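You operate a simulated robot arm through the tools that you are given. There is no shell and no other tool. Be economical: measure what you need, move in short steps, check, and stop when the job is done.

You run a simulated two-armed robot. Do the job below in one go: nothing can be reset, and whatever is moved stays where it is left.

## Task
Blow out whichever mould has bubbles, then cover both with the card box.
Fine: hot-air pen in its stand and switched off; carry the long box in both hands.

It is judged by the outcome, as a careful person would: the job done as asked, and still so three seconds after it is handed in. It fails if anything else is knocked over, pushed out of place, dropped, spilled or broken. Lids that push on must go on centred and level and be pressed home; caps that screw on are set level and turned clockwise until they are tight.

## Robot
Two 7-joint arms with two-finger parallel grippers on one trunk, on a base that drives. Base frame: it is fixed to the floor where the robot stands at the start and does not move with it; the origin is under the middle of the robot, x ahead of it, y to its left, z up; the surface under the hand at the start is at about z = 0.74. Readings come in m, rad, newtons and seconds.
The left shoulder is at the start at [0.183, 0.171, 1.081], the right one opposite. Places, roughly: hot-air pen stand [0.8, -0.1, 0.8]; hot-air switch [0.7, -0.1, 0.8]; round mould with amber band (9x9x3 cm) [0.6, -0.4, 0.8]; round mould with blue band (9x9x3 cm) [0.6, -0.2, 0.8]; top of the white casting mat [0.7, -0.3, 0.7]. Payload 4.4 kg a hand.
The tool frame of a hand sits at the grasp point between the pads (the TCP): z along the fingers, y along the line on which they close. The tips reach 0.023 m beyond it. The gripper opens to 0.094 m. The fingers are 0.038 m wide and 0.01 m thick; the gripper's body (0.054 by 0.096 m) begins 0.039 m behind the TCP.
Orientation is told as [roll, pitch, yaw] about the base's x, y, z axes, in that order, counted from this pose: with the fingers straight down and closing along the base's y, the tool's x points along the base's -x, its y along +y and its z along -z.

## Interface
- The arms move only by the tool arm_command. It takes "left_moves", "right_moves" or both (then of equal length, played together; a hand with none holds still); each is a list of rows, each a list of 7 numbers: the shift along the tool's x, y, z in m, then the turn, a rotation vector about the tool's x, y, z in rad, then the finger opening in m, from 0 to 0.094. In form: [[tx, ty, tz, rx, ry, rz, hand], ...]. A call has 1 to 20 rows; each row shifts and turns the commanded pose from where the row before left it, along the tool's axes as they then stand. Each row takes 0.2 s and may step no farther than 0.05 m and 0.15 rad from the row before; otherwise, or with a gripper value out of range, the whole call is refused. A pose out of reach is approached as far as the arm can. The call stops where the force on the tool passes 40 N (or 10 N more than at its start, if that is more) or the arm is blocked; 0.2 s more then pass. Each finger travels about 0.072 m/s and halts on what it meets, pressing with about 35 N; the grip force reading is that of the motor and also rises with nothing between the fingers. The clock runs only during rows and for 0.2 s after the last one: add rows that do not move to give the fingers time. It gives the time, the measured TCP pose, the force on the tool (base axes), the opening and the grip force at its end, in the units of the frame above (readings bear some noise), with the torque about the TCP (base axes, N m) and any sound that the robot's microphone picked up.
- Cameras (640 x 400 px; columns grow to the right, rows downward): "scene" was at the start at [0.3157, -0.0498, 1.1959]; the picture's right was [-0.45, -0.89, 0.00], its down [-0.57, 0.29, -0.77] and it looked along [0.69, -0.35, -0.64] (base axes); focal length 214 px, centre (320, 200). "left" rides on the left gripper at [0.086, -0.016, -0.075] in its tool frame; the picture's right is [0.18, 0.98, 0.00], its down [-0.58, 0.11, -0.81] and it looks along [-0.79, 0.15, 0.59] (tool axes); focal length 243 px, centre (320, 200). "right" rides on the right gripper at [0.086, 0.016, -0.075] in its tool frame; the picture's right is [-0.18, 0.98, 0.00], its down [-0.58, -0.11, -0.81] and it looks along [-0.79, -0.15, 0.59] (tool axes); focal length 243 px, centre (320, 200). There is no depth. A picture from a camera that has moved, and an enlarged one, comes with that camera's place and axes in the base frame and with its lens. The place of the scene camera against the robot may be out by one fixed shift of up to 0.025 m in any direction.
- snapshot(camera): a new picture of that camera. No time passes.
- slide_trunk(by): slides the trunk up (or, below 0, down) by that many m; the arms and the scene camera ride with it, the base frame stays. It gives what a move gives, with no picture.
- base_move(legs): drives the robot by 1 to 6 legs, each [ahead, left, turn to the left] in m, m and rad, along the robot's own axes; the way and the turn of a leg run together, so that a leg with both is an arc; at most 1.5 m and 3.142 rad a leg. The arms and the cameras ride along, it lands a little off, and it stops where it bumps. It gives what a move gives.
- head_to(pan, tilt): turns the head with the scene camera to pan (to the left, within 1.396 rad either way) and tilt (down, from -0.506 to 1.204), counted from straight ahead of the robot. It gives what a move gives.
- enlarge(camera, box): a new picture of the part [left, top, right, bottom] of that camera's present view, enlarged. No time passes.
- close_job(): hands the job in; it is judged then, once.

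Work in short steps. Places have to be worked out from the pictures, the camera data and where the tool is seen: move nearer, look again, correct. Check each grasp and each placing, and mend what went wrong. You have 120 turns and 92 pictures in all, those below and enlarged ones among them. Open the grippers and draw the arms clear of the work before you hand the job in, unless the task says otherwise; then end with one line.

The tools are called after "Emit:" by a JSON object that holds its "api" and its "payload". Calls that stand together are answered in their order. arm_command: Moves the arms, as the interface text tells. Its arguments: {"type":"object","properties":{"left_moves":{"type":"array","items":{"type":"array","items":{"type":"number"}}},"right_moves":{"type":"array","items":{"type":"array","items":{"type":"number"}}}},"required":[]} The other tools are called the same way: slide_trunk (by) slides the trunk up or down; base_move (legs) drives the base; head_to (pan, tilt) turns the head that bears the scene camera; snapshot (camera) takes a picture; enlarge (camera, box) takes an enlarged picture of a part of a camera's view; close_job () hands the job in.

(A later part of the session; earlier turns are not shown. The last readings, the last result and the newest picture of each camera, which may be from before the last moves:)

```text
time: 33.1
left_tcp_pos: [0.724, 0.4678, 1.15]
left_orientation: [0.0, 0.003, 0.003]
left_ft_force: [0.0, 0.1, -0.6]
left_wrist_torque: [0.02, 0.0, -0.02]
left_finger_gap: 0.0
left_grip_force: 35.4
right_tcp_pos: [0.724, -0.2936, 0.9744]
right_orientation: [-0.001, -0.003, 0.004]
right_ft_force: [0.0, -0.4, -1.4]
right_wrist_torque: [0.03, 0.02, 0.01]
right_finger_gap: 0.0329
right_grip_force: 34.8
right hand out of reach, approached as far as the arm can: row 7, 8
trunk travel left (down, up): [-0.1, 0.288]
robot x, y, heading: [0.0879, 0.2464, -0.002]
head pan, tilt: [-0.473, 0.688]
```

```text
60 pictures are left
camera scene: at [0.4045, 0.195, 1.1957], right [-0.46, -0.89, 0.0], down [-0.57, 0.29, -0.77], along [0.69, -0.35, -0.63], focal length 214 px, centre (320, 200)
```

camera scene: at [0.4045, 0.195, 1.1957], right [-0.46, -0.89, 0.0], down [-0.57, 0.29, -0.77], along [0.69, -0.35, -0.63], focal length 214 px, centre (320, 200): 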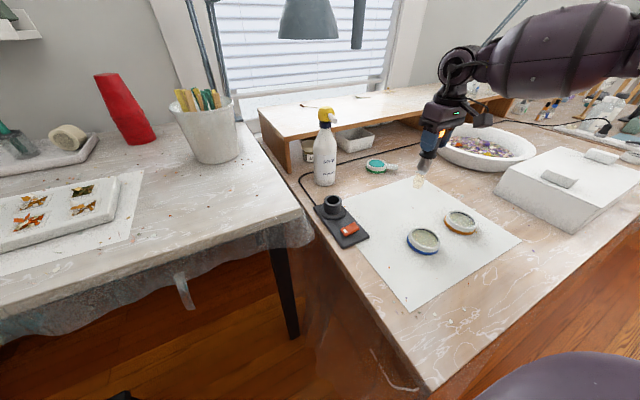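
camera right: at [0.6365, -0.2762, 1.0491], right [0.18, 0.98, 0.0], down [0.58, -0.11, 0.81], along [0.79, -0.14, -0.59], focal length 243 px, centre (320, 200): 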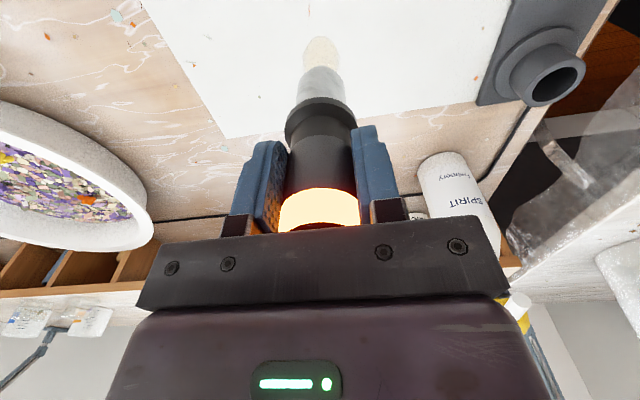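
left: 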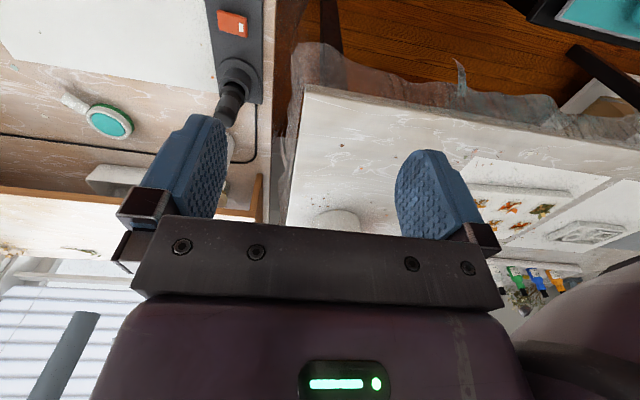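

I'm at the reach limit again. I'll shift the base right 0.1 m, which carries the hand to y about -0.39.

Emit:
{"api": "base_move", "payload": {"legs": [[0, -0.09, 0]]}}

Emit:
{"api": "arm_command", "payload": {"right_moves": [[0.025, 0, 0, 0, 0, 0, 0], [0.025, 0, 0, 0, 0, 0, 0], [0, 0, 0, 0, 0, 0, 0]]}}

Emit:
{"api": "snapshot", "payload": {"camera": "scene"}}

Emit:
{"api": "snapshot", "payload": {"camera": "right"}}

```text
time: 34.6
left_tcp_pos: [0.7232, 0.3782, 1.1508]
left_orientation: [0.001, 0.002, 0.002]
left_ft_force: [0.1, -1.0, 0.2]
left_wrist_torque: [0.02, 0.0, 0.01]
left_finger_gap: 0.0001
left_grip_force: 35.2
right_tcp_pos: [0.7242, -0.3824, 0.9751]
right_orientation: [0.0, -0.003, 0.003]
right_ft_force: [0.0, 0.4, -1.2]
right_wrist_torque: [-0.03, 0.02, 0.0]
right_finger_gap: 0.033
right_grip_force: 34.5
trunk travel left (down, up): [-0.1, 0.288]
robot x, y, heading: [0.0906, 0.1545, -0.003]
head pan, tilt: [-0.473, 0.688]
```

```text
time: 35.4
left_tcp_pos: [0.7246, 0.3787, 1.1501]
left_orientation: [-0.001, 0.0, 0.002]
left_ft_force: [0.4, -0.9, 0.4]
left_wrist_torque: [0.04, 0.02, 0.03]
left_finger_gap: 0.0
left_grip_force: 34.5
right_tcp_pos: [0.674, -0.3811, 0.9749]
right_orientation: [0.003, -0.004, 0.006]
right_ft_force: [0.0, 0.0, -1.8]
right_wrist_torque: [0.02, 0.0, 0.01]
right_finger_gap: 0.0329
right_grip_force: 34.8
trunk travel left (down, up): [-0.1, 0.288]
robot x, y, heading: [0.0874, 0.1572, 0.001]
head pan, tilt: [-0.473, 0.688]
```

```text
59 pictures are left
camera scene: at [0.4043, 0.1058, 1.1959], right [-0.46, -0.89, 0.0], down [-0.57, 0.29, -0.77], along [0.69, -0.35, -0.63], focal length 214 px, centre (320, 200)
```

scene: 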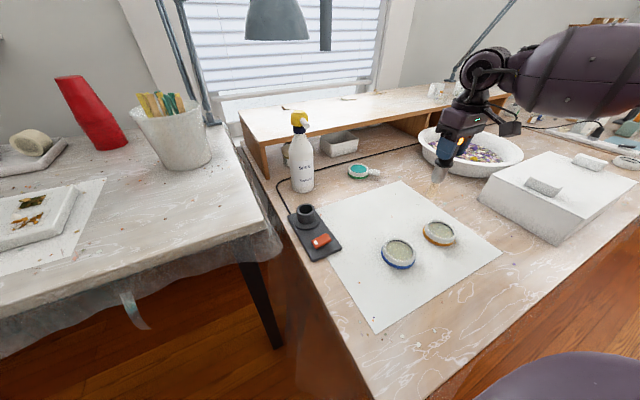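

```text
58 pictures are left
camera right: at [0.5864, -0.3654, 1.0495], right [0.18, 0.98, 0.0], down [0.58, -0.11, 0.81], along [0.8, -0.14, -0.59], focal length 243 px, centre (320, 200)
```

right: 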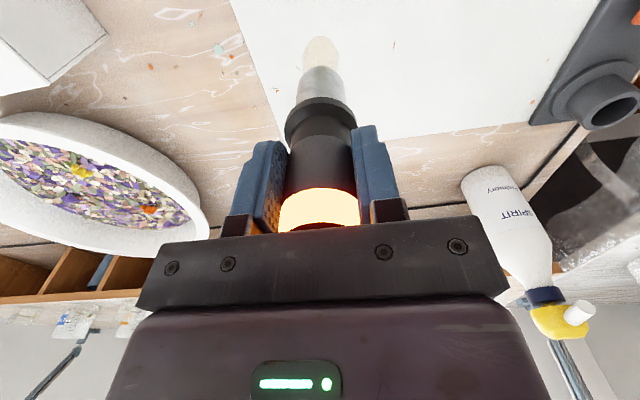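

I'll enlarge the scene view around the nozzle and moulds to measure them with the same camera.

Emit:
{"api": "enlarge", "payload": {"camera": "scene", "box": [370, 120, 530, 280]}}

```text
2.50 times, centred on (450, 200) of scene
camera zoom: at [0.4043, 0.1058, 1.1959], right [-0.46, -0.89, 0.0], down [-0.57, 0.29, -0.77], along [0.69, -0.35, -0.63], focal length 536 px, centre (-5, 200)
```

zoom: 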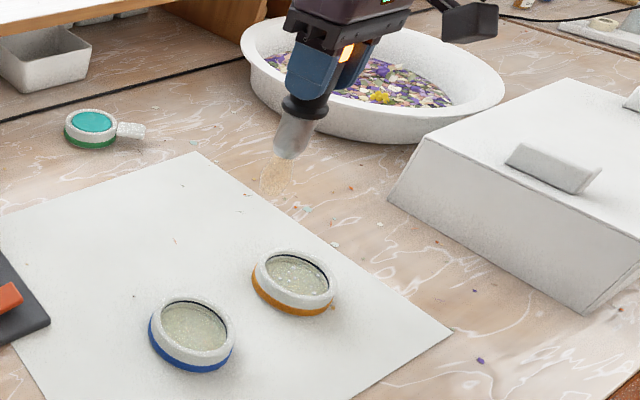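

Combining the cameras, amber's centre is at about (0.599, -0.352). I'll bring the nozzle over it, with the tip roughly 6 cm above the resin.

Emit:
{"api": "arm_command", "payload": {"right_moves": [[0.025, 0.01, 0.015, 0, 0, 0, 0], [0.025, 0.01, 0.015, 0, 0, 0, 0], [0.025, 0.009, 0.015, 0, 0, 0, 0], [0, 0, 0, 0, 0, 0, 0]]}}

Emit:
{"api": "enlarge", "payload": {"camera": "scene", "box": [370, 140, 490, 280]}}

Emit:
{"api": "snapshot", "payload": {"camera": "right"}}

```text
time: 36.4
left_tcp_pos: [0.7232, 0.3791, 1.1519]
left_orientation: [0.0, 0.001, 0.005]
left_ft_force: [0.1, 1.2, -0.6]
left_wrist_torque: [-0.02, 0.03, -0.02]
left_finger_gap: 0.0
left_grip_force: 34.7
right_tcp_pos: [0.5993, -0.3522, 0.9297]
right_orientation: [0.002, -0.006, 0.004]
right_ft_force: [1.5, -0.1, -1.8]
right_wrist_torque: [0.0, 0.02, -0.02]
right_finger_gap: 0.0331
right_grip_force: 35.3
trunk travel left (down, up): [-0.1, 0.288]
robot x, y, heading: [0.0852, 0.1521, 0.001]
head pan, tilt: [-0.473, 0.688]
```

```text
2.86 times, centred on (430, 210) of scene
camera zoom: at [0.4043, 0.1057, 1.1959], right [-0.46, -0.89, 0.0], down [-0.57, 0.29, -0.77], along [0.69, -0.35, -0.63], focal length 613 px, centre (6, 171)
```

zoom: 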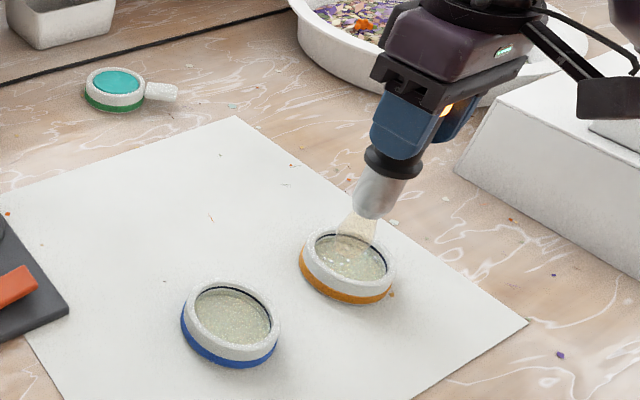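

```text
55 pictures are left
camera right: at [0.5115, -0.3369, 1.0041], right [0.18, 0.98, 0.0], down [0.58, -0.11, 0.81], along [0.8, -0.14, -0.59], focal length 243 px, centre (320, 200)
```

right: 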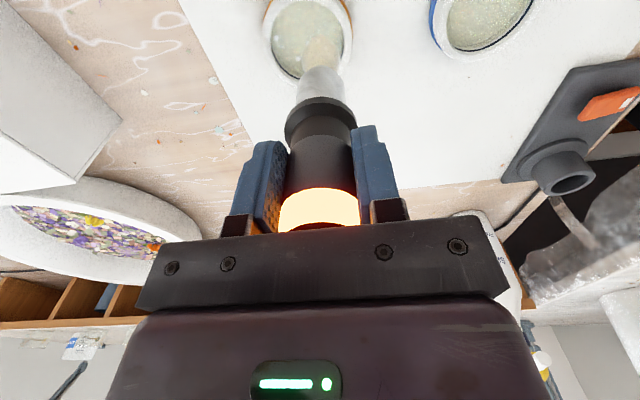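

The jet hits the amber mould. I'll centre it slightly in -y and look at how the bubbles are doing.

Emit:
{"api": "arm_command", "payload": {"right_moves": [[0.003, -0.007, 0.0, 0, 0, 0, 0], [0, 0, 0, 0, 0, 0, 0], [0, 0, 0, 0, 0, 0, 0], [0, 0, 0, 0, 0, 0, 0], [0, 0, 0, 0, 0, 0, 0]]}}

Emit:
{"api": "enlarge", "payload": {"camera": "scene", "box": [420, 205, 468, 250]}}

Emit:
{"api": "enlarge", "payload": {"camera": "right", "box": [250, 0, 370, 100]}}

```text
time: 37.6
left_tcp_pos: [0.7242, 0.3793, 1.151]
left_orientation: [0.001, 0.001, 0.003]
left_ft_force: [0.6, -0.2, 0.2]
left_wrist_torque: [0.0, 0.0, 0.0]
left_finger_gap: 0.0001
left_grip_force: 34.4
right_tcp_pos: [0.5962, -0.3582, 0.9298]
right_orientation: [0.001, -0.004, 0.004]
right_ft_force: [-0.9, -0.2, -1.6]
right_wrist_torque: [0.02, 0.01, 0.0]
right_finger_gap: 0.0333
right_grip_force: 34.8
trunk travel left (down, up): [-0.1, 0.288]
robot x, y, heading: [0.09, 0.1555, 0.001]
head pan, tilt: [-0.473, 0.688]
```

```text
8.89 times, centred on (444, 228) of scene
camera zoom: at [0.4041, 0.1055, 1.196], right [-0.46, -0.89, 0.0], down [-0.57, 0.29, -0.77], along [0.69, -0.35, -0.63], focal length 1906 px, centre (-782, -44)
```

zoom: 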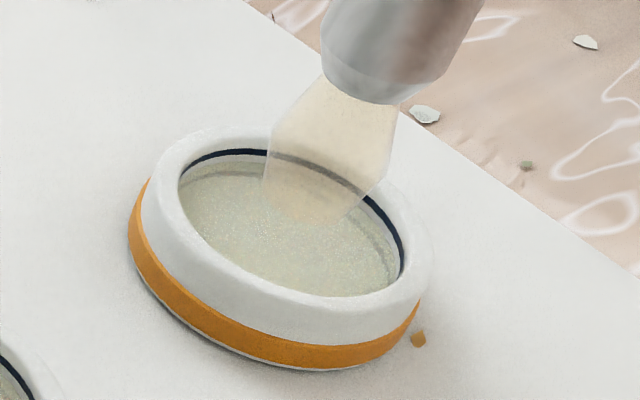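

```text
4.00 times, centred on (310, 50) of right
camera zoom: at [0.5086, -0.344, 1.0041], right [0.18, 0.98, 0.0], down [0.58, -0.11, 0.81], along [0.8, -0.14, -0.59], focal length 970 px, centre (360, 800)
```

zoom: 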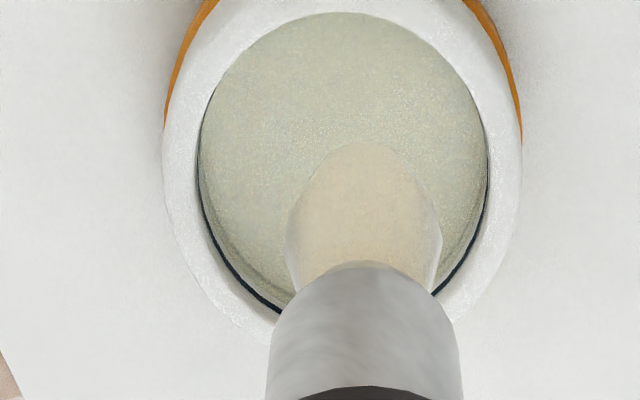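

The bubbles appear gone. I'll lift the nozzle back and away so the resin doesn't overheat, then check the whole surface.

Emit:
{"api": "arm_command", "payload": {"right_moves": [[-0.025, -0.005, -0.015, 0, 0, 0, 0], [-0.035, -0.005, -0.015, 0, 0, 0, 0], [-0.035, 0, -0.015, 0, 0, 0, 0], [-0.035, 0, 0, 0, 0, 0, 0], [0, 0, 0, 0, 0, 0, 0]]}}

Emit:
{"api": "enlarge", "payload": {"camera": "scene", "box": [370, 205, 468, 280]}}

```text
time: 38.8
left_tcp_pos: [0.7242, 0.3779, 1.1507]
left_orientation: [0.004, 0.002, 0.003]
left_ft_force: [0.2, 0.1, -0.3]
left_wrist_torque: [0.04, 0.02, -0.02]
left_finger_gap: 0.0
left_grip_force: 35.0
right_tcp_pos: [0.7241, -0.3708, 0.9763]
right_orientation: [0.004, -0.005, 0.005]
right_ft_force: [-1.4, -0.3, -1.4]
right_wrist_torque: [0.0, 0.0, 0.01]
right_finger_gap: 0.033
right_grip_force: 35.6
trunk travel left (down, up): [-0.1, 0.288]
robot x, y, heading: [0.0845, 0.1563, -0.001]
head pan, tilt: [-0.473, 0.688]
```

```text
5.33 times, centred on (419, 242) of scene
camera zoom: at [0.4038, 0.1043, 1.196], right [-0.46, -0.89, 0.0], down [-0.56, 0.29, -0.77], along [0.69, -0.35, -0.64], focal length 1144 px, centre (-208, -27)
```

zoom: 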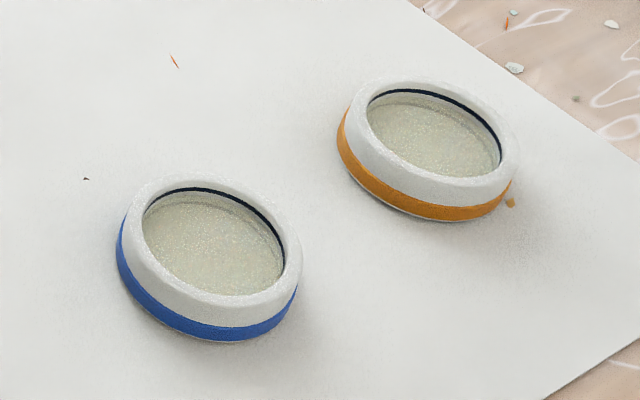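

Both resins are clear. I'll return the pen: base left 0.09 m, then the hand back over the socket.

Emit:
{"api": "base_move", "payload": {"legs": [[0, 0.09, 0]]}}

Emit:
{"api": "arm_command", "payload": {"right_moves": [[-0.01, 0.03, 0, 0, 0, 0, 0], [-0.015, 0.036, 0, 0, 0, 0, 0], [-0.015, 0.036, 0, 0, 0, 0, 0], [-0.015, 0.036, 0, 0, 0, 0, 0], [-0.015, 0.036, 0, 0, 0, 0, 0], [-0.015, 0.036, 0, 0, 0, 0, 0], [0, 0, 0, 0, 0, 0, 0]]}}

```text
time: 40.3
left_tcp_pos: [0.7238, 0.4695, 1.1504]
left_orientation: [0.0, 0.002, 0.003]
left_ft_force: [-0.1, 0.3, -0.9]
left_wrist_torque: [-0.02, 0.01, 0.01]
left_finger_gap: 0.0
left_grip_force: 34.9
right_tcp_pos: [0.7262, -0.2799, 0.977]
right_orientation: [0.003, -0.004, 0.008]
right_ft_force: [0.3, 0.0, -1.3]
right_wrist_torque: [-0.04, -0.01, -0.05]
right_finger_gap: 0.033
right_grip_force: 34.4
trunk travel left (down, up): [-0.1, 0.288]
robot x, y, heading: [0.0884, 0.2506, 0.003]
head pan, tilt: [-0.473, 0.688]
```

```text
time: 41.9
left_tcp_pos: [0.7238, 0.4689, 1.1512]
left_orientation: [0.0, 0.003, 0.004]
left_ft_force: [-0.1, -0.7, -0.9]
left_wrist_torque: [-0.02, 0.0, -0.02]
left_finger_gap: 0.0
left_grip_force: 35.2
right_tcp_pos: [0.8097, -0.0687, 0.9759]
right_orientation: [0.003, -0.005, 0.001]
right_ft_force: [-1.0, 0.0, -1.7]
right_wrist_torque: [0.01, 0.02, 0.0]
right_finger_gap: 0.0332
right_grip_force: 35.1
trunk travel left (down, up): [-0.1, 0.288]
robot x, y, heading: [0.0842, 0.2431, -0.0]
head pan, tilt: [-0.473, 0.688]
```

I'll correct to (0.815, -0.054) and read the pose again before lowering.

Emit:
{"api": "arm_command", "payload": {"right_moves": [[-0.0052, 0.0145, 0, 0, 0, 0, 0], [0, 0, 0, 0, 0, 0, 0], [0, 0, 0, 0, 0, 0, 0]]}}

Emit:
{"api": "snapshot", "payload": {"camera": "right"}}

Emit:
{"api": "enlarge", "payload": {"camera": "scene", "box": [280, 130, 400, 260]}}

```text
time: 42.7
left_tcp_pos: [0.7249, 0.4684, 1.1505]
left_orientation: [0.0, 0.001, 0.003]
left_ft_force: [-0.4, -0.2, 0.2]
left_wrist_torque: [0.03, 0.02, 0.02]
left_finger_gap: 0.0
left_grip_force: 34.7
right_tcp_pos: [0.8151, -0.0532, 0.9772]
right_orientation: [0.002, -0.004, 0.004]
right_ft_force: [-0.2, 0.0, -1.5]
right_wrist_torque: [-0.01, -0.02, 0.01]
right_finger_gap: 0.0331
right_grip_force: 35.1
trunk travel left (down, up): [-0.1, 0.288]
robot x, y, heading: [0.09, 0.2493, 0.002]
head pan, tilt: [-0.473, 0.688]
```

```text
51 pictures are left
camera right: at [0.727, -0.0382, 1.0506], right [0.18, 0.98, 0.0], down [0.58, -0.11, 0.81], along [0.8, -0.14, -0.59], focal length 243 px, centre (320, 200)
```

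right: 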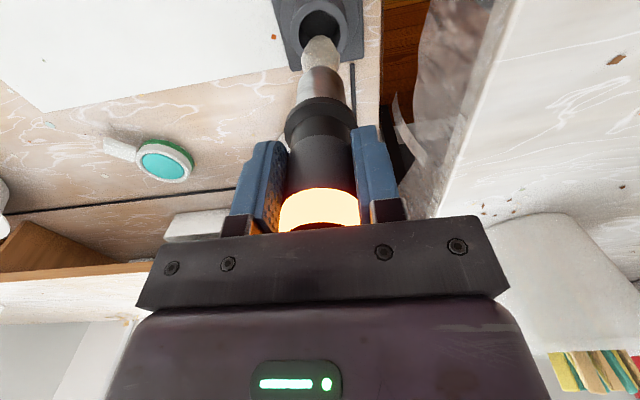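

```text
3.08 times, centred on (340, 195) of scene
camera zoom: at [0.4042, 0.1956, 1.1959], right [-0.46, -0.89, 0.0], down [-0.57, 0.29, -0.77], along [0.69, -0.35, -0.63], focal length 660 px, centre (258, 215)
```

zoom: 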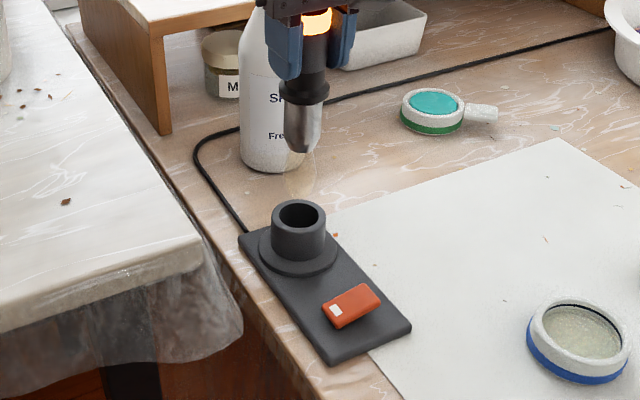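

The pen is above the socket exactly as it was after the lift, and this view matches that one. I'll lower it 0.12 m.

Emit:
{"api": "arm_command", "payload": {"right_moves": [[0, -0.001, 0.02, 0, 0, 0, 0], [0, 0, 0.02, 0, 0, 0, 0], [0, 0, 0.02, 0, 0, 0, 0], [0, 0, 0.015, 0, 0, 0, 0], [0, 0, 0.015, 0, 0, 0, 0], [0, 0, 0, 0, 0, 0, 0]]}}

Emit:
{"api": "snapshot", "payload": {"camera": "right"}}

```text
time: 44.1
left_tcp_pos: [0.7237, 0.4686, 1.1518]
left_orientation: [0.0, 0.003, 0.005]
left_ft_force: [0.3, -0.4, 1.5]
left_wrist_torque: [0.01, 0.02, -0.03]
left_finger_gap: 0.0
left_grip_force: 34.7
right_tcp_pos: [0.8144, -0.0542, 0.8868]
right_orientation: [0.003, -0.005, 0.007]
right_ft_force: [0.2, -0.8, -2.0]
right_wrist_torque: [0.0, 0.02, 0.0]
right_finger_gap: 0.0331
right_grip_force: 35.1
trunk travel left (down, up): [-0.1, 0.288]
robot x, y, heading: [0.0891, 0.244, -0.001]
head pan, tilt: [-0.473, 0.688]
```

```text
49 pictures are left
camera right: at [0.7269, -0.0386, 0.9611], right [0.18, 0.98, 0.0], down [0.58, -0.11, 0.81], along [0.8, -0.14, -0.59], focal length 243 px, centre (320, 200)
```

right: 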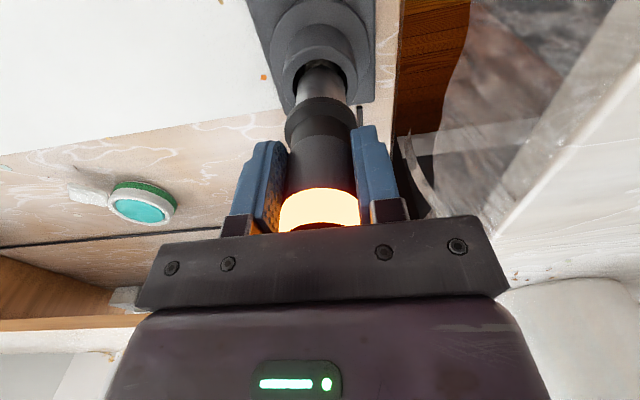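

The nozzle is inside the socket. I'll lower it the last 3 cm gently.

Emit:
{"api": "arm_command", "payload": {"right_moves": [[0, 0, 0.01, 0, 0, 0, 0], [0, 0, 0.01, 0, 0, 0, 0], [0, 0, 0.006, 0, 0, 0, 0], [0, 0, 0.004, 0, 0, 0, 0], [0, 0, 0, 0, 0, 0, 0]]}}

```text
time: 45.3
left_tcp_pos: [0.7244, 0.4688, 1.1497]
left_orientation: [-0.001, 0.001, 0.002]
left_ft_force: [-0.1, 0.0, 0.5]
left_wrist_torque: [0.0, 0.01, -0.04]
left_finger_gap: 0.0002
left_grip_force: 35.2
right_tcp_pos: [0.8144, -0.0525, 0.8591]
right_orientation: [0.002, -0.004, 0.005]
right_ft_force: [-0.7, 0.0, -1.5]
right_wrist_torque: [0.01, -0.01, -0.02]
right_finger_gap: 0.033
right_grip_force: 34.9
trunk travel left (down, up): [-0.1, 0.288]
robot x, y, heading: [0.0881, 0.2477, -0.0]
head pan, tilt: [-0.473, 0.688]
```

The hand still bears the pen's weight and has about 3 mm to go.

Emit:
{"api": "arm_command", "payload": {"right_moves": [[0, -0.0015, 0.002, 0, 0, 0, 0], [0, 0, 0.0015, 0, 0, 0, 0], [0, 0, 0, 0, 0, 0, 0]]}}

```text
time: 46.1
left_tcp_pos: [0.723, 0.469, 1.1537]
left_orientation: [0.0, 0.0, 0.002]
left_ft_force: [0.4, 0.9, -0.5]
left_wrist_torque: [-0.02, 0.02, 0.01]
left_finger_gap: 0.0
left_grip_force: 34.6
right_tcp_pos: [0.8164, -0.0556, 0.8569]
right_orientation: [0.002, -0.009, 0.005]
right_ft_force: [-0.2, 0.7, 12.9]
right_wrist_torque: [-0.03, 0.11, 0.01]
right_finger_gap: 0.033
right_grip_force: 35.1
trunk travel left (down, up): [-0.1, 0.288]
robot x, y, heading: [0.0891, 0.2444, 0.003]
head pan, tilt: [-0.473, 0.688]
```

The pen is seated, with 13 N upward on the tool. I'll release it and rise clear.

Emit:
{"api": "arm_command", "payload": {"right_moves": [[0, 0, -0.001, 0, 0, 0, 0.04], [0, 0, 0, 0, 0, 0, 0.07], [0, 0, 0, 0, 0, 0, 0.094], [0, 0, 0, 0, 0, 0, 0.094], [0, 0, 0, 0, 0, 0, 0.094], [0, 0, -0.02, 0, 0, 0, 0.094], [0, 0, -0.02, 0, 0, 0, 0.094], [0, 0, -0.02, 0, 0, 0, 0.094], [0, 0, -0.03, 0, 0, 0, 0.094], [0, 0, 0, 0, 0, 0, 0.094]]}}

Emit:
{"api": "enlarge", "payload": {"camera": "scene", "box": [280, 130, 400, 260]}}

```text
time: 48.3
left_tcp_pos: [0.7258, 0.4684, 1.1498]
left_orientation: [0.0, 0.003, 0.003]
left_ft_force: [-0.5, -0.5, 0.2]
left_wrist_torque: [-0.01, 0.03, -0.01]
left_finger_gap: 0.0
left_grip_force: 35.1
right_tcp_pos: [0.8153, -0.0562, 0.9435]
right_orientation: [0.002, -0.002, 0.005]
right_ft_force: [-0.4, 0.0, 0.3]
right_wrist_torque: [-0.03, 0.01, 0.0]
right_finger_gap: 0.094
right_grip_force: 0.1
trunk travel left (down, up): [-0.1, 0.288]
robot x, y, heading: [0.0893, 0.2492, 0.0]
head pan, tilt: [-0.473, 0.688]
```

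```text
3.08 times, centred on (340, 195) of scene
camera zoom: at [0.4047, 0.1955, 1.1956], right [-0.46, -0.89, 0.0], down [-0.57, 0.29, -0.77], along [0.69, -0.35, -0.64], focal length 660 px, centre (258, 215)
```

zoom: 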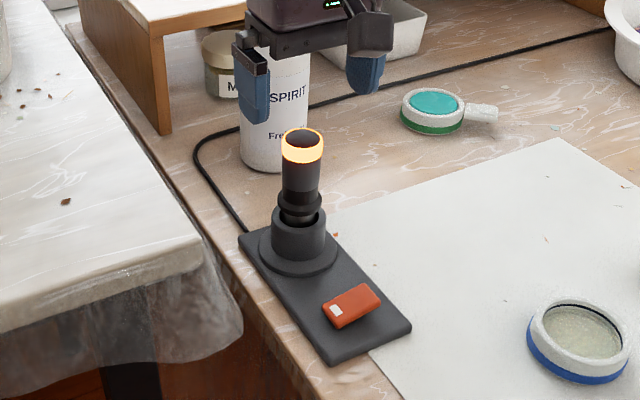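

The pen is seated upright. Next I'll switch it off by pressing the unmarked (-y) end, moving to (0.717, -0.070) with closed fingers.

Emit:
{"api": "arm_command", "payload": {"right_moves": [[0.033, -0.005, -0.005, 0, 0, 0, 0.094], [0.033, -0.005, 0, 0, 0, 0, 0.06], [0.032, -0.005, 0, 0, 0, 0, 0.03], [0, 0, 0, 0, 0, 0, 0], [0, 0, 0.03, 0, 0, 0, 0], [0, 0, 0.03, 0, 0, 0, 0], [0, 0, 0.03, 0, 0, 0, 0], [0, 0, 0.03, 0, 0, 0, 0], [0, 0, 0, 0, 0, 0, 0]]}}

Emit:
{"api": "snapshot", "payload": {"camera": "right"}}

```text
time: 50.3
left_tcp_pos: [0.7243, 0.4684, 1.1517]
left_orientation: [-0.001, 0.0, 0.005]
left_ft_force: [-0.3, 0.0, 0.3]
left_wrist_torque: [0.01, -0.02, 0.0]
left_finger_gap: 0.0
left_grip_force: 34.7
right_tcp_pos: [0.7163, -0.0713, 0.8303]
right_orientation: [0.002, -0.005, 0.004]
right_ft_force: [1.0, -0.2, 1.0]
right_wrist_torque: [-0.03, 0.03, 0.03]
right_finger_gap: 0.0
right_grip_force: 35.2
trunk travel left (down, up): [-0.1, 0.288]
robot x, y, heading: [0.0866, 0.2465, 0.001]
head pan, tilt: [-0.473, 0.688]
```

```text
47 pictures are left
camera right: at [0.6283, -0.0552, 0.9031], right [0.18, 0.98, 0.0], down [0.58, -0.11, 0.81], along [0.8, -0.14, -0.59], focal length 243 px, centre (320, 200)
```

right: 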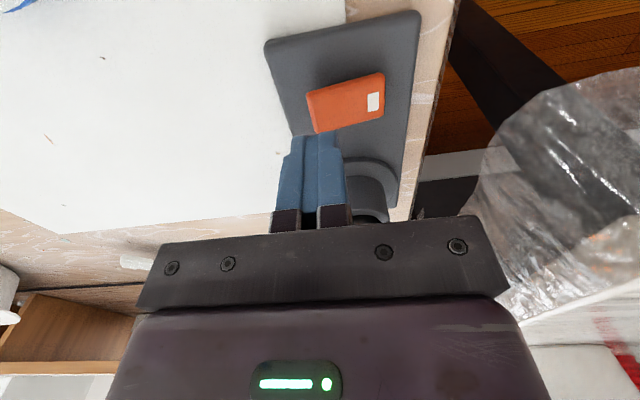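

Emit:
{"api": "arm_command", "payload": {"right_moves": [[0, 0.002, 0.015, 0, 0, 0, 0], [0, 0, 0.01, 0, 0, 0, 0], [0, 0, 0.005, 0, 0, 0, 0], [0, 0, 0.004, 0, 0, 0, 0], [0, 0, 0.004, 0, 0, 0, 0], [0, 0, 0.003, 0, 0, 0, 0], [0, 0, 0.002, 0, 0, 0, 0]]}}

Emit:
{"api": "arm_command", "payload": {"right_moves": [[0, 0, -0.01, 0, 0, 0, 0], [0, 0, -0.03, 0, 0, 0, 0], [0, 0, -0.04, 0, 0, 0, 0], [0, 0, -0.04, 0, 0, 0, 0], [0.04, -0.03, -0.02, 0, 0, 0, 0], [0, 0, 0, 0, 0, 0, 0]]}}

Emit:
{"api": "enlarge", "payload": {"camera": "scene", "box": [280, 130, 400, 260]}}

```text
time: 51.9
left_tcp_pos: [0.7208, 0.4686, 1.1545]
left_orientation: [0.0, -0.004, 0.002]
left_ft_force: [-0.1, -0.3, 0.5]
left_wrist_torque: [-0.02, -0.01, 0.01]
left_finger_gap: 0.0001
left_grip_force: 35.3
right_tcp_pos: [0.7171, -0.0705, 0.7903]
right_orientation: [0.0, -0.01, 0.003]
right_ft_force: [-3.4, -12.8, 28.8]
right_wrist_torque: [-0.03, 0.42, 0.18]
right_finger_gap: 0.0
right_grip_force: 35.0
trunk travel left (down, up): [-0.1, 0.288]
robot x, y, heading: [0.0849, 0.2441, 0.005]
head pan, tilt: [-0.473, 0.688]
```

```text
refused: row 5 steps farther than a row can; nothing moved
```

```text
3.08 times, centred on (340, 195) of scene
camera zoom: at [0.4011, 0.1953, 1.1975], right [-0.46, -0.89, 0.0], down [-0.56, 0.29, -0.77], along [0.69, -0.35, -0.63], focal length 660 px, centre (258, 215)
```

zoom: 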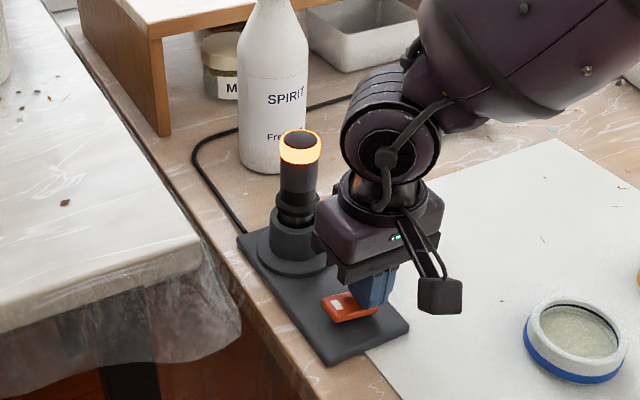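

The rocker is pressed with about 29 N. I'll lift off (one of the last rows was too long) and check the ring.

Emit:
{"api": "arm_command", "payload": {"right_moves": [[0, 0, -0.01, 0, 0, 0, 0], [0, 0, -0.03, 0, 0, 0, 0], [0, 0, -0.04, 0, 0, 0, 0], [0, 0, -0.04, 0, 0, 0, 0], [0.03, -0.03, -0.02, 0, 0, 0, 0], [0, 0, 0, 0, 0, 0, 0]]}}

Emit:
{"api": "enlarge", "payload": {"camera": "scene", "box": [280, 150, 400, 250]}}

```text
time: 53.3
left_tcp_pos: [0.7242, 0.4709, 1.1483]
left_orientation: [-0.001, 0.003, 0.006]
left_ft_force: [0.8, 0.5, -0.7]
left_wrist_torque: [0.02, 0.05, 0.01]
left_finger_gap: 0.0
left_grip_force: 34.6
right_tcp_pos: [0.6868, -0.0984, 0.9244]
right_orientation: [0.001, -0.002, 0.006]
right_ft_force: [-0.2, 0.1, -0.4]
right_wrist_torque: [-0.03, 0.01, 0.05]
right_finger_gap: 0.0
right_grip_force: 34.3
trunk travel left (down, up): [-0.1, 0.288]
robot x, y, heading: [0.0871, 0.2496, 0.003]
head pan, tilt: [-0.473, 0.688]
```

```text
4.00 times, centred on (340, 200) of scene
camera zoom: at [0.4051, 0.1965, 1.1954], right [-0.45, -0.89, 0.0], down [-0.57, 0.29, -0.77], along [0.69, -0.35, -0.64], focal length 858 px, centre (240, 200)
```

zoom: 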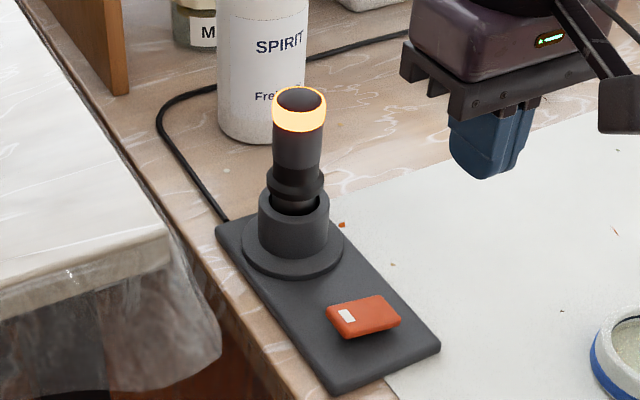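

The ring still glows, so I'll check the rocker's tilt against the starting picture.

Emit:
{"api": "enlarge", "payload": {"camera": "scene", "box": [330, 215, 370, 240]}}

```text
16.00 times, centred on (350, 228) of scene
camera zoom: at [0.4051, 0.1965, 1.1954], right [-0.45, -0.89, 0.0], down [-0.57, 0.29, -0.77], along [0.69, -0.35, -0.64], focal length 3432 px, centre (-160, -240)
```

zoom: 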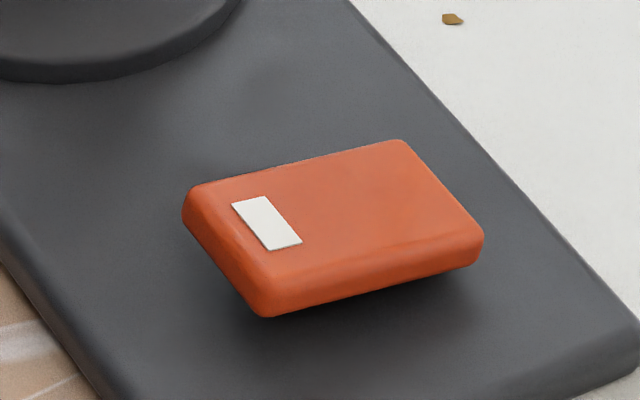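

The rocker is back in its starting position, so the glow may just be residual heat. I'll wait a few seconds and check.

Emit:
{"api": "arm_command", "payload": {"right_moves": [[0.0, -0.03, -0.02, 0, 0, 0, 0], [0.0, -0.03, -0.02, 0, 0, 0, 0], [0.0, -0.03, -0.02, 0, 0, 0, 0], [0, 0, 0, 0, 0, 0, 0], [0, 0, 0, 0, 0, 0, 0], [0, 0, 0, 0, 0, 0, 0], [0, 0, 0, 0, 0, 0, 0], [0, 0, 0, 0, 0, 0, 0], [0, 0, 0, 0, 0, 0, 0], [0, 0, 0, 0, 0, 0, 0], [0, 0, 0, 0, 0, 0, 0], [0, 0, 0, 0, 0, 0, 0], [0, 0, 0, 0, 0, 0, 0], [0, 0, 0, 0, 0, 0, 0], [0, 0, 0, 0, 0, 0, 0]]}}

Emit:
{"api": "snapshot", "payload": {"camera": "scene"}}

```text
time: 56.5
left_tcp_pos: [0.7235, 0.4699, 1.1495]
left_orientation: [0.001, 0.001, 0.005]
left_ft_force: [-0.3, 0.1, 0.6]
left_wrist_torque: [-0.02, 0.0, -0.02]
left_finger_gap: 0.0
left_grip_force: 34.6
right_tcp_pos: [0.6873, -0.189, 0.9865]
right_orientation: [0.002, -0.004, 0.005]
right_ft_force: [0.2, 0.4, -0.4]
right_wrist_torque: [-0.03, 0.02, 0.02]
right_finger_gap: 0.0002
right_grip_force: 35.1
trunk travel left (down, up): [-0.1, 0.288]
robot x, y, heading: [0.0887, 0.2426, -0.002]
head pan, tilt: [-0.473, 0.688]
```

```text
43 pictures are left
camera scene: at [0.404, 0.1956, 1.196], right [-0.46, -0.89, 0.0], down [-0.57, 0.29, -0.77], along [0.69, -0.35, -0.63], focal length 214 px, centre (320, 200)
```

scene: 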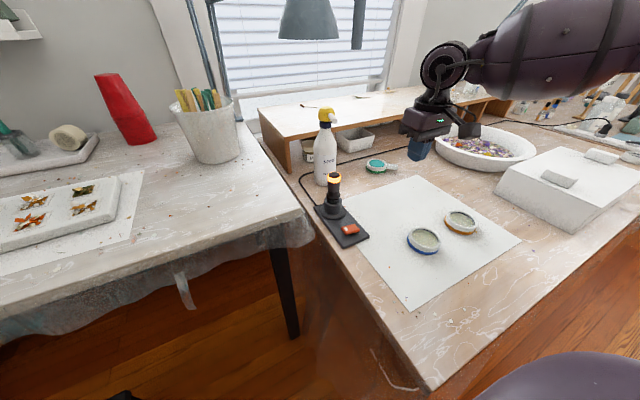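

The glow persists; I'll re-check it later. For the box I need to drive right, so I'll look to the right for floor obstacles first.

Emit:
{"api": "head_to", "payload": {"pan": -1.1, "tilt": 0.6}}

Emit:
{"api": "snapshot", "payload": {"camera": "scene"}}

```text
time: 57.5
left_tcp_pos: [0.7244, 0.4685, 1.1505]
left_orientation: [-0.001, 0.002, 0.003]
left_ft_force: [0.0, 0.4, 0.3]
left_wrist_torque: [-0.02, 0.0, -0.02]
left_finger_gap: 0.0002
left_grip_force: 35.1
right_tcp_pos: [0.6877, -0.19, 0.9871]
right_orientation: [0.002, -0.004, 0.006]
right_ft_force: [0.8, 0.1, 0.3]
right_wrist_torque: [-0.01, 0.0, -0.02]
right_finger_gap: 0.0
right_grip_force: 34.8
trunk travel left (down, up): [-0.1, 0.288]
robot x, y, heading: [0.0887, 0.2462, -0.004]
head pan, tilt: [-1.1, 0.6]
```

```text
42 pictures are left
camera scene: at [0.3682, 0.1558, 1.2036], right [-0.89, -0.46, 0.0], down [-0.26, 0.5, -0.82], along [0.38, -0.73, -0.57], focal length 214 px, centre (320, 200)
```

scene: 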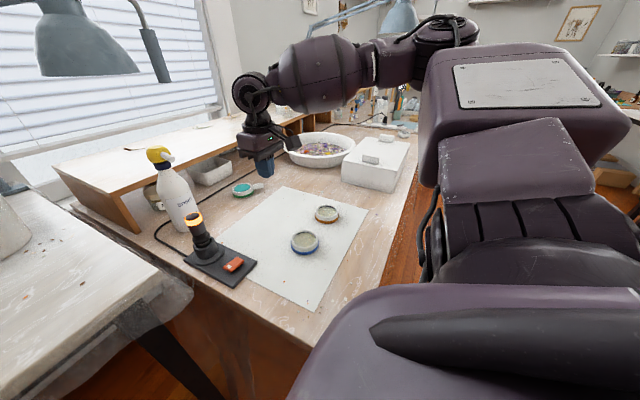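

The bench front looks clear. I'll back out 0.13 m and drive right in two stages.

Emit:
{"api": "arm_command", "payload": {"right_moves": [[0.03, 0, -0.03, 0, 0, 0, 0.03], [0.03, 0, -0.03, 0, 0, 0, 0.06], [0.03, 0, -0.03, 0, 0, 0, 0.094], [0, 0, 0, 0, 0, 0, 0.094]], "left_moves": [[0, 0, 0, 0, 0, 0, 0.03], [0, 0, 0, 0, 0, 0, 0.06], [0, 0, 0, 0, 0, 0, 0.094], [0, 0, 0, 0, 0, 0, 0.094]]}}

Emit:
{"api": "base_move", "payload": {"legs": [[-0.12, 0, 0], [0, -0.5, 0]]}}

Emit:
{"api": "snapshot", "payload": {"camera": "scene"}}

```text
time: 58.5
left_tcp_pos: [0.7244, 0.4685, 1.1508]
left_orientation: [0.002, 0.002, 0.003]
left_ft_force: [0.2, 0.4, 0.2]
left_wrist_torque: [-0.01, 0.01, 0.02]
left_finger_gap: 0.094
left_grip_force: 0.1
right_tcp_pos: [0.5976, -0.1902, 1.0754]
right_orientation: [0.002, -0.003, 0.004]
right_ft_force: [0.8, -0.5, 0.4]
right_wrist_torque: [0.01, 0.03, 0.01]
right_finger_gap: 0.0938
right_grip_force: 0.1
trunk travel left (down, up): [-0.1, 0.288]
robot x, y, heading: [0.0877, 0.2493, 0.002]
head pan, tilt: [-1.1, 0.6]
```

```text
time: 64.2
left_tcp_pos: [0.6022, -0.0323, 1.1506]
left_orientation: [0.0, 0.002, 0.007]
left_ft_force: [0.0, 0.6, -1.0]
left_wrist_torque: [-0.02, 0.01, 0.0]
left_finger_gap: 0.0939
left_grip_force: 0.0
right_tcp_pos: [0.4797, -0.6912, 1.0766]
right_orientation: [0.002, -0.004, 0.007]
right_ft_force: [-0.4, 0.4, 0.5]
right_wrist_torque: [-0.01, 0.03, 0.0]
right_finger_gap: 0.0938
right_grip_force: 0.0
trunk travel left (down, up): [-0.1, 0.288]
robot x, y, heading: [-0.0296, -0.2552, 0.004]
head pan, tilt: [-1.1, 0.6]
```

```text
41 pictures are left
camera scene: at [0.2485, -0.3455, 1.2036], right [-0.89, -0.46, 0.0], down [-0.26, 0.5, -0.82], along [0.38, -0.73, -0.57], focal length 214 px, centre (320, 200)
```

scene: 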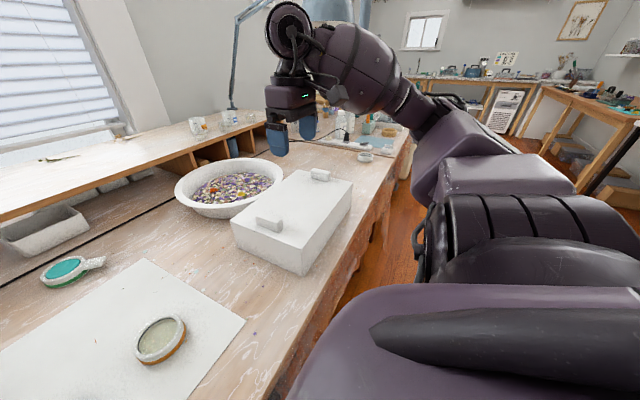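

The way is clear. I'll drive another 0.52 m right, then look straight ahead and down.

Emit:
{"api": "base_move", "payload": {"legs": [[0, -0.52, 0]]}}

Emit:
{"api": "head_to", "payload": {"pan": 0.2, "tilt": 0.75}}

Emit:
{"api": "snapshot", "payload": {"camera": "scene"}}

Emit:
{"api": "snapshot", "payload": {"camera": "left"}}

Emit:
{"api": "snapshot", "payload": {"camera": "right"}}

```text
time: 67.3
left_tcp_pos: [0.6022, -0.3232, 1.1528]
left_orientation: [0.001, 0.001, 0.001]
left_ft_force: [0.0, -0.3, -0.7]
left_wrist_torque: [0.01, -0.02, 0.01]
left_finger_gap: 0.0941
left_grip_force: 0.0
right_tcp_pos: [0.4726, -0.9823, 1.0753]
right_orientation: [0.001, -0.004, 0.014]
right_ft_force: [0.3, 0.4, 0.1]
right_wrist_torque: [0.01, 0.0, -0.02]
right_finger_gap: 0.0941
right_grip_force: 0.1
trunk travel left (down, up): [-0.1, 0.288]
robot x, y, heading: [-0.0302, -0.5482, 0.001]
head pan, tilt: [-1.1, 0.6]
stopped in leg 1: the robot was blocked; the commanded pose is now the measured one
```

```text
time: 68.8
left_tcp_pos: [0.6013, -0.3225, 1.1516]
left_orientation: [0.0, 0.0, 0.004]
left_ft_force: [0.0, -0.6, -0.1]
left_wrist_torque: [0.0, -0.04, 0.04]
left_finger_gap: 0.0938
left_grip_force: 0.0
right_tcp_pos: [0.4733, -0.9801, 1.076]
right_orientation: [0.001, -0.002, 0.013]
right_ft_force: [0.5, 0.4, 0.2]
right_wrist_torque: [0.01, 0.0, 0.01]
right_finger_gap: 0.0939
right_grip_force: 0.2
trunk travel left (down, up): [-0.1, 0.288]
robot x, y, heading: [-0.0343, -0.5441, 0.002]
head pan, tilt: [0.201, 0.75]
```

```text
40 pictures are left
camera scene: at [0.286, -0.5404, 1.1915], right [0.2, -0.98, 0.0], down [-0.67, -0.14, -0.73], along [0.72, 0.14, -0.68], focal length 214 px, centre (320, 200)
```

scene: 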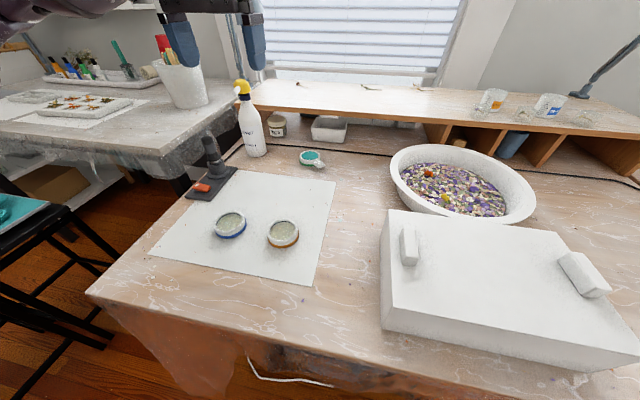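

```text
39 pictures are left
camera left: at [0.5145, -0.3391, 1.2265], right [-0.19, 0.98, 0.0], down [0.58, 0.11, 0.81], along [0.79, 0.15, -0.59], focal length 243 px, centre (320, 200)
```

left: 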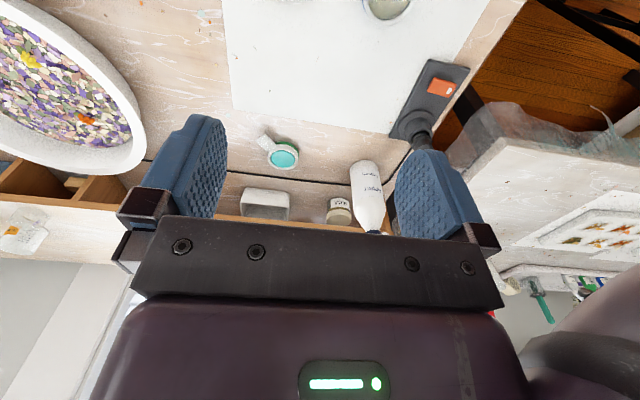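

```text
38 pictures are left
camera right: at [0.3846, -0.9654, 1.1485], right [0.17, 0.99, 0.0], down [0.58, -0.1, 0.81], along [0.8, -0.14, -0.59], focal length 243 px, centre (320, 200)
```

right: 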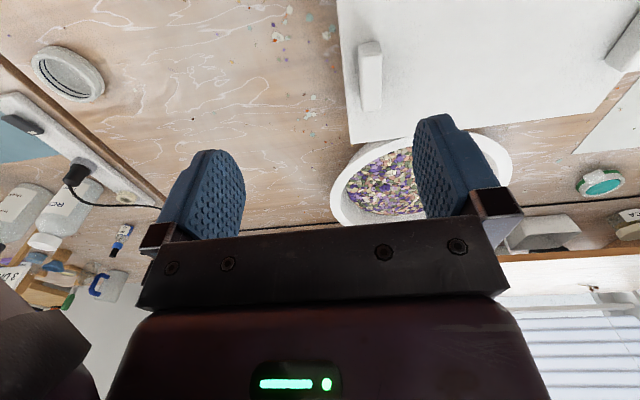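

The pen's glow has gone, so it is off. The base was blocked at y -0.55, so I'll see what's on the right.

Emit:
{"api": "head_to", "payload": {"pan": -1.35, "tilt": 0.85}}

Emit:
{"api": "snapshot", "payload": {"camera": "scene"}}

```text
time: 70.4
left_tcp_pos: [0.6001, -0.3227, 1.1518]
left_orientation: [0.003, 0.0, 0.003]
left_ft_force: [0.0, 0.3, 1.0]
left_wrist_torque: [0.0, -0.02, 0.01]
left_finger_gap: 0.0937
left_grip_force: 0.0
right_tcp_pos: [0.4727, -0.9813, 1.0751]
right_orientation: [0.001, -0.004, 0.014]
right_ft_force: [-0.3, -0.4, -0.2]
right_wrist_torque: [0.0, -0.01, -0.01]
right_finger_gap: 0.094
right_grip_force: 0.1
trunk travel left (down, up): [-0.1, 0.288]
robot x, y, heading: [-0.0294, -0.5482, 0.001]
head pan, tilt: [-1.349, 0.85]
```

```text
37 pictures are left
camera scene: at [0.2219, -0.6333, 1.1833], right [-0.98, -0.22, 0.0], down [-0.16, 0.73, -0.66], along [0.15, -0.64, -0.75], focal length 214 px, centre (320, 200)
```

scene: 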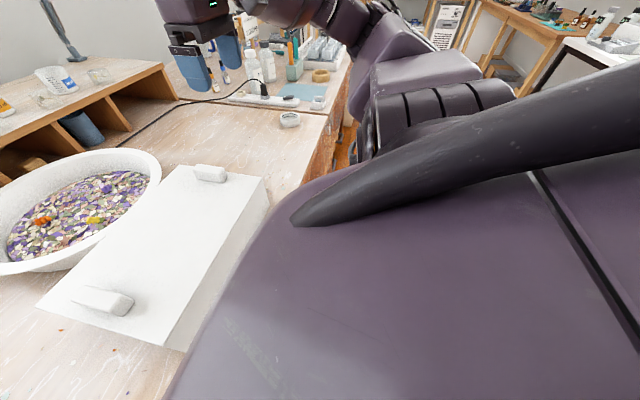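

The right arm sticks far out to the side and may be what touched. I'll back off, tuck the right hand in and retry the sideways drive a little farther from the bench.

Emit:
{"api": "base_move", "payload": {"legs": [[-0.1, 0.05, 0]]}}

Emit:
{"api": "arm_command", "payload": {"right_moves": [[0.01, 0.03, -0.01, 0, 0, 0, 0.094], [0.01, 0.03, -0.01, 0, 0, 0, 0.094], [0.01, 0.03, -0.01, 0, 0, 0, 0.094], [0.01, 0.03, -0.01, 0, 0, 0, 0.094], [0.01, 0.03, -0.01, 0, 0, 0, 0.094], [0.01, 0.03, 0, 0, 0, 0, 0.094], [0, 0, 0, 0, 0, 0, 0.094]]}}

Emit:
{"api": "base_move", "payload": {"legs": [[0, -0.28, 0]]}}

Emit:
{"api": "snapshot", "payload": {"camera": "scene"}}

```text
time: 71.6
left_tcp_pos: [0.5048, -0.2715, 1.1506]
left_orientation: [0.0, 0.006, 0.003]
left_ft_force: [-0.4, 0.1, -0.3]
left_wrist_torque: [0.0, 0.0, -0.01]
left_finger_gap: 0.0942
left_grip_force: 0.0
right_tcp_pos: [0.3745, -0.9311, 1.0735]
right_orientation: [-0.002, 0.0, 0.011]
right_ft_force: [-0.3, 0.1, 0.6]
right_wrist_torque: [-0.02, 0.0, 0.03]
right_finger_gap: 0.0941
right_grip_force: 0.2
trunk travel left (down, up): [-0.1, 0.288]
robot x, y, heading: [-0.1289, -0.4977, 0.002]
head pan, tilt: [-1.349, 0.85]
```

```text
time: 73.2
left_tcp_pos: [0.504, -0.2741, 1.1504]
left_orientation: [0.001, 0.003, 0.003]
left_ft_force: [0.4, 0.2, -0.2]
left_wrist_torque: [-0.01, -0.01, 0.0]
left_finger_gap: 0.094
left_grip_force: 0.1
right_tcp_pos: [0.3133, -0.7534, 1.1227]
right_orientation: [0.002, -0.001, 0.009]
right_ft_force: [0.6, -0.2, 0.2]
right_wrist_torque: [0.05, 0.0, 0.01]
right_finger_gap: 0.0938
right_grip_force: 0.1
trunk travel left (down, up): [-0.1, 0.288]
robot x, y, heading: [-0.1351, -0.498, 0.0]
head pan, tilt: [-1.349, 0.85]
```

```text
time: 76.3
left_tcp_pos: [0.5038, -0.555, 1.1505]
left_orientation: [0.002, 0.004, 0.0]
left_ft_force: [-0.3, -0.2, -0.1]
left_wrist_torque: [0.02, 0.0, 0.01]
left_finger_gap: 0.094
left_grip_force: 0.1
right_tcp_pos: [0.311, -1.0337, 1.1236]
right_orientation: [0.0, -0.003, 0.006]
right_ft_force: [0.2, -0.1, -0.2]
right_wrist_torque: [0.03, 0.0, -0.01]
right_finger_gap: 0.0942
right_grip_force: 0.1
trunk travel left (down, up): [-0.1, 0.288]
robot x, y, heading: [-0.1326, -0.7739, -0.001]
head pan, tilt: [-1.349, 0.85]
```

```text
36 pictures are left
camera scene: at [0.1239, -0.8648, 1.1827], right [-0.98, -0.22, 0.0], down [-0.16, 0.73, -0.66], along [0.14, -0.64, -0.75], focal length 214 px, centre (320, 200)
```

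scene: 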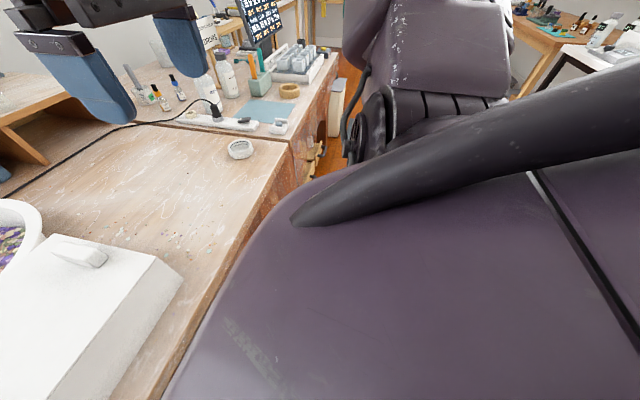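

The base is now at y -0.774 in front of the box. I'll look ahead with all the cameras.

Emit:
{"api": "head_to", "payload": {"pan": 0.0, "tilt": 0.75}}

Emit:
{"api": "snapshot", "payload": {"camera": "scene"}}

Emit:
{"api": "snapshot", "payload": {"camera": "left"}}

Emit:
{"api": "snapshot", "payload": {"camera": "right"}}

```text
time: 77.8
left_tcp_pos: [0.5039, -0.5552, 1.1494]
left_orientation: [0.001, 0.003, 0.0]
left_ft_force: [-0.1, -0.5, 0.0]
left_wrist_torque: [0.04, -0.01, -0.02]
left_finger_gap: 0.0943
left_grip_force: 0.0
right_tcp_pos: [0.3114, -1.0338, 1.1232]
right_orientation: [0.0, -0.002, 0.006]
right_ft_force: [0.6, 0.3, 0.0]
right_wrist_torque: [-0.04, 0.01, 0.03]
right_finger_gap: 0.0938
right_grip_force: 0.1
trunk travel left (down, up): [-0.1, 0.288]
robot x, y, heading: [-0.1314, -0.7755, -0.012]
head pan, tilt: [0.0, 0.75]
```

```text
35 pictures are left
camera scene: at [0.1899, -0.7887, 1.1907], right [-0.01, -1.0, 0.0], down [-0.68, 0.0, -0.73], along [0.73, 0.0, -0.68], focal length 214 px, centre (320, 200)
```

scene: 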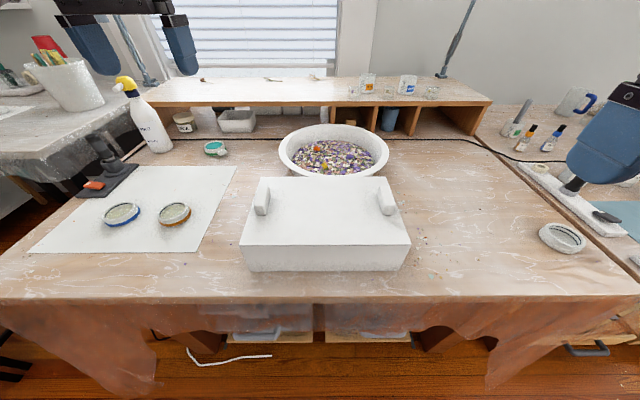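

```text
34 pictures are left
camera left: at [0.4178, -0.5718, 1.2251], right [-0.18, 0.98, 0.0], down [0.58, 0.11, 0.8], along [0.79, 0.15, -0.59], focal length 243 px, centre (320, 200)
```

left: 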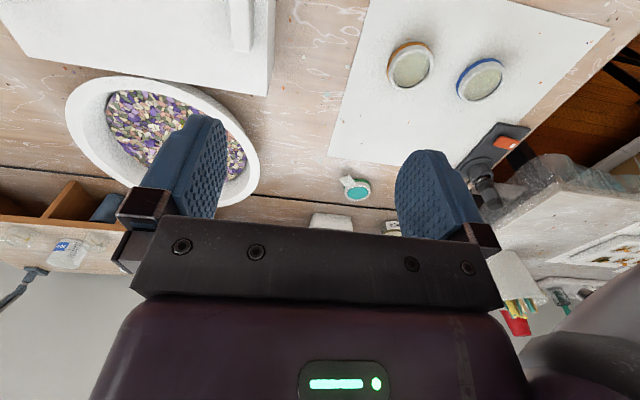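

```text
33 pictures are left
camera right: at [0.2238, -1.0184, 1.1976], right [0.18, 0.98, 0.0], down [0.58, -0.1, 0.81], along [0.79, -0.14, -0.59], focal length 243 px, centre (320, 200)
```

right: 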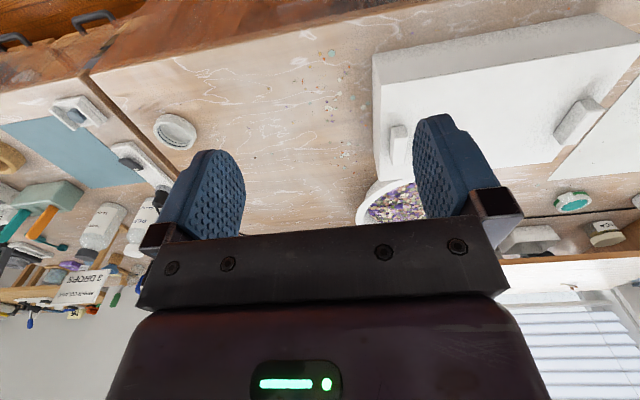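

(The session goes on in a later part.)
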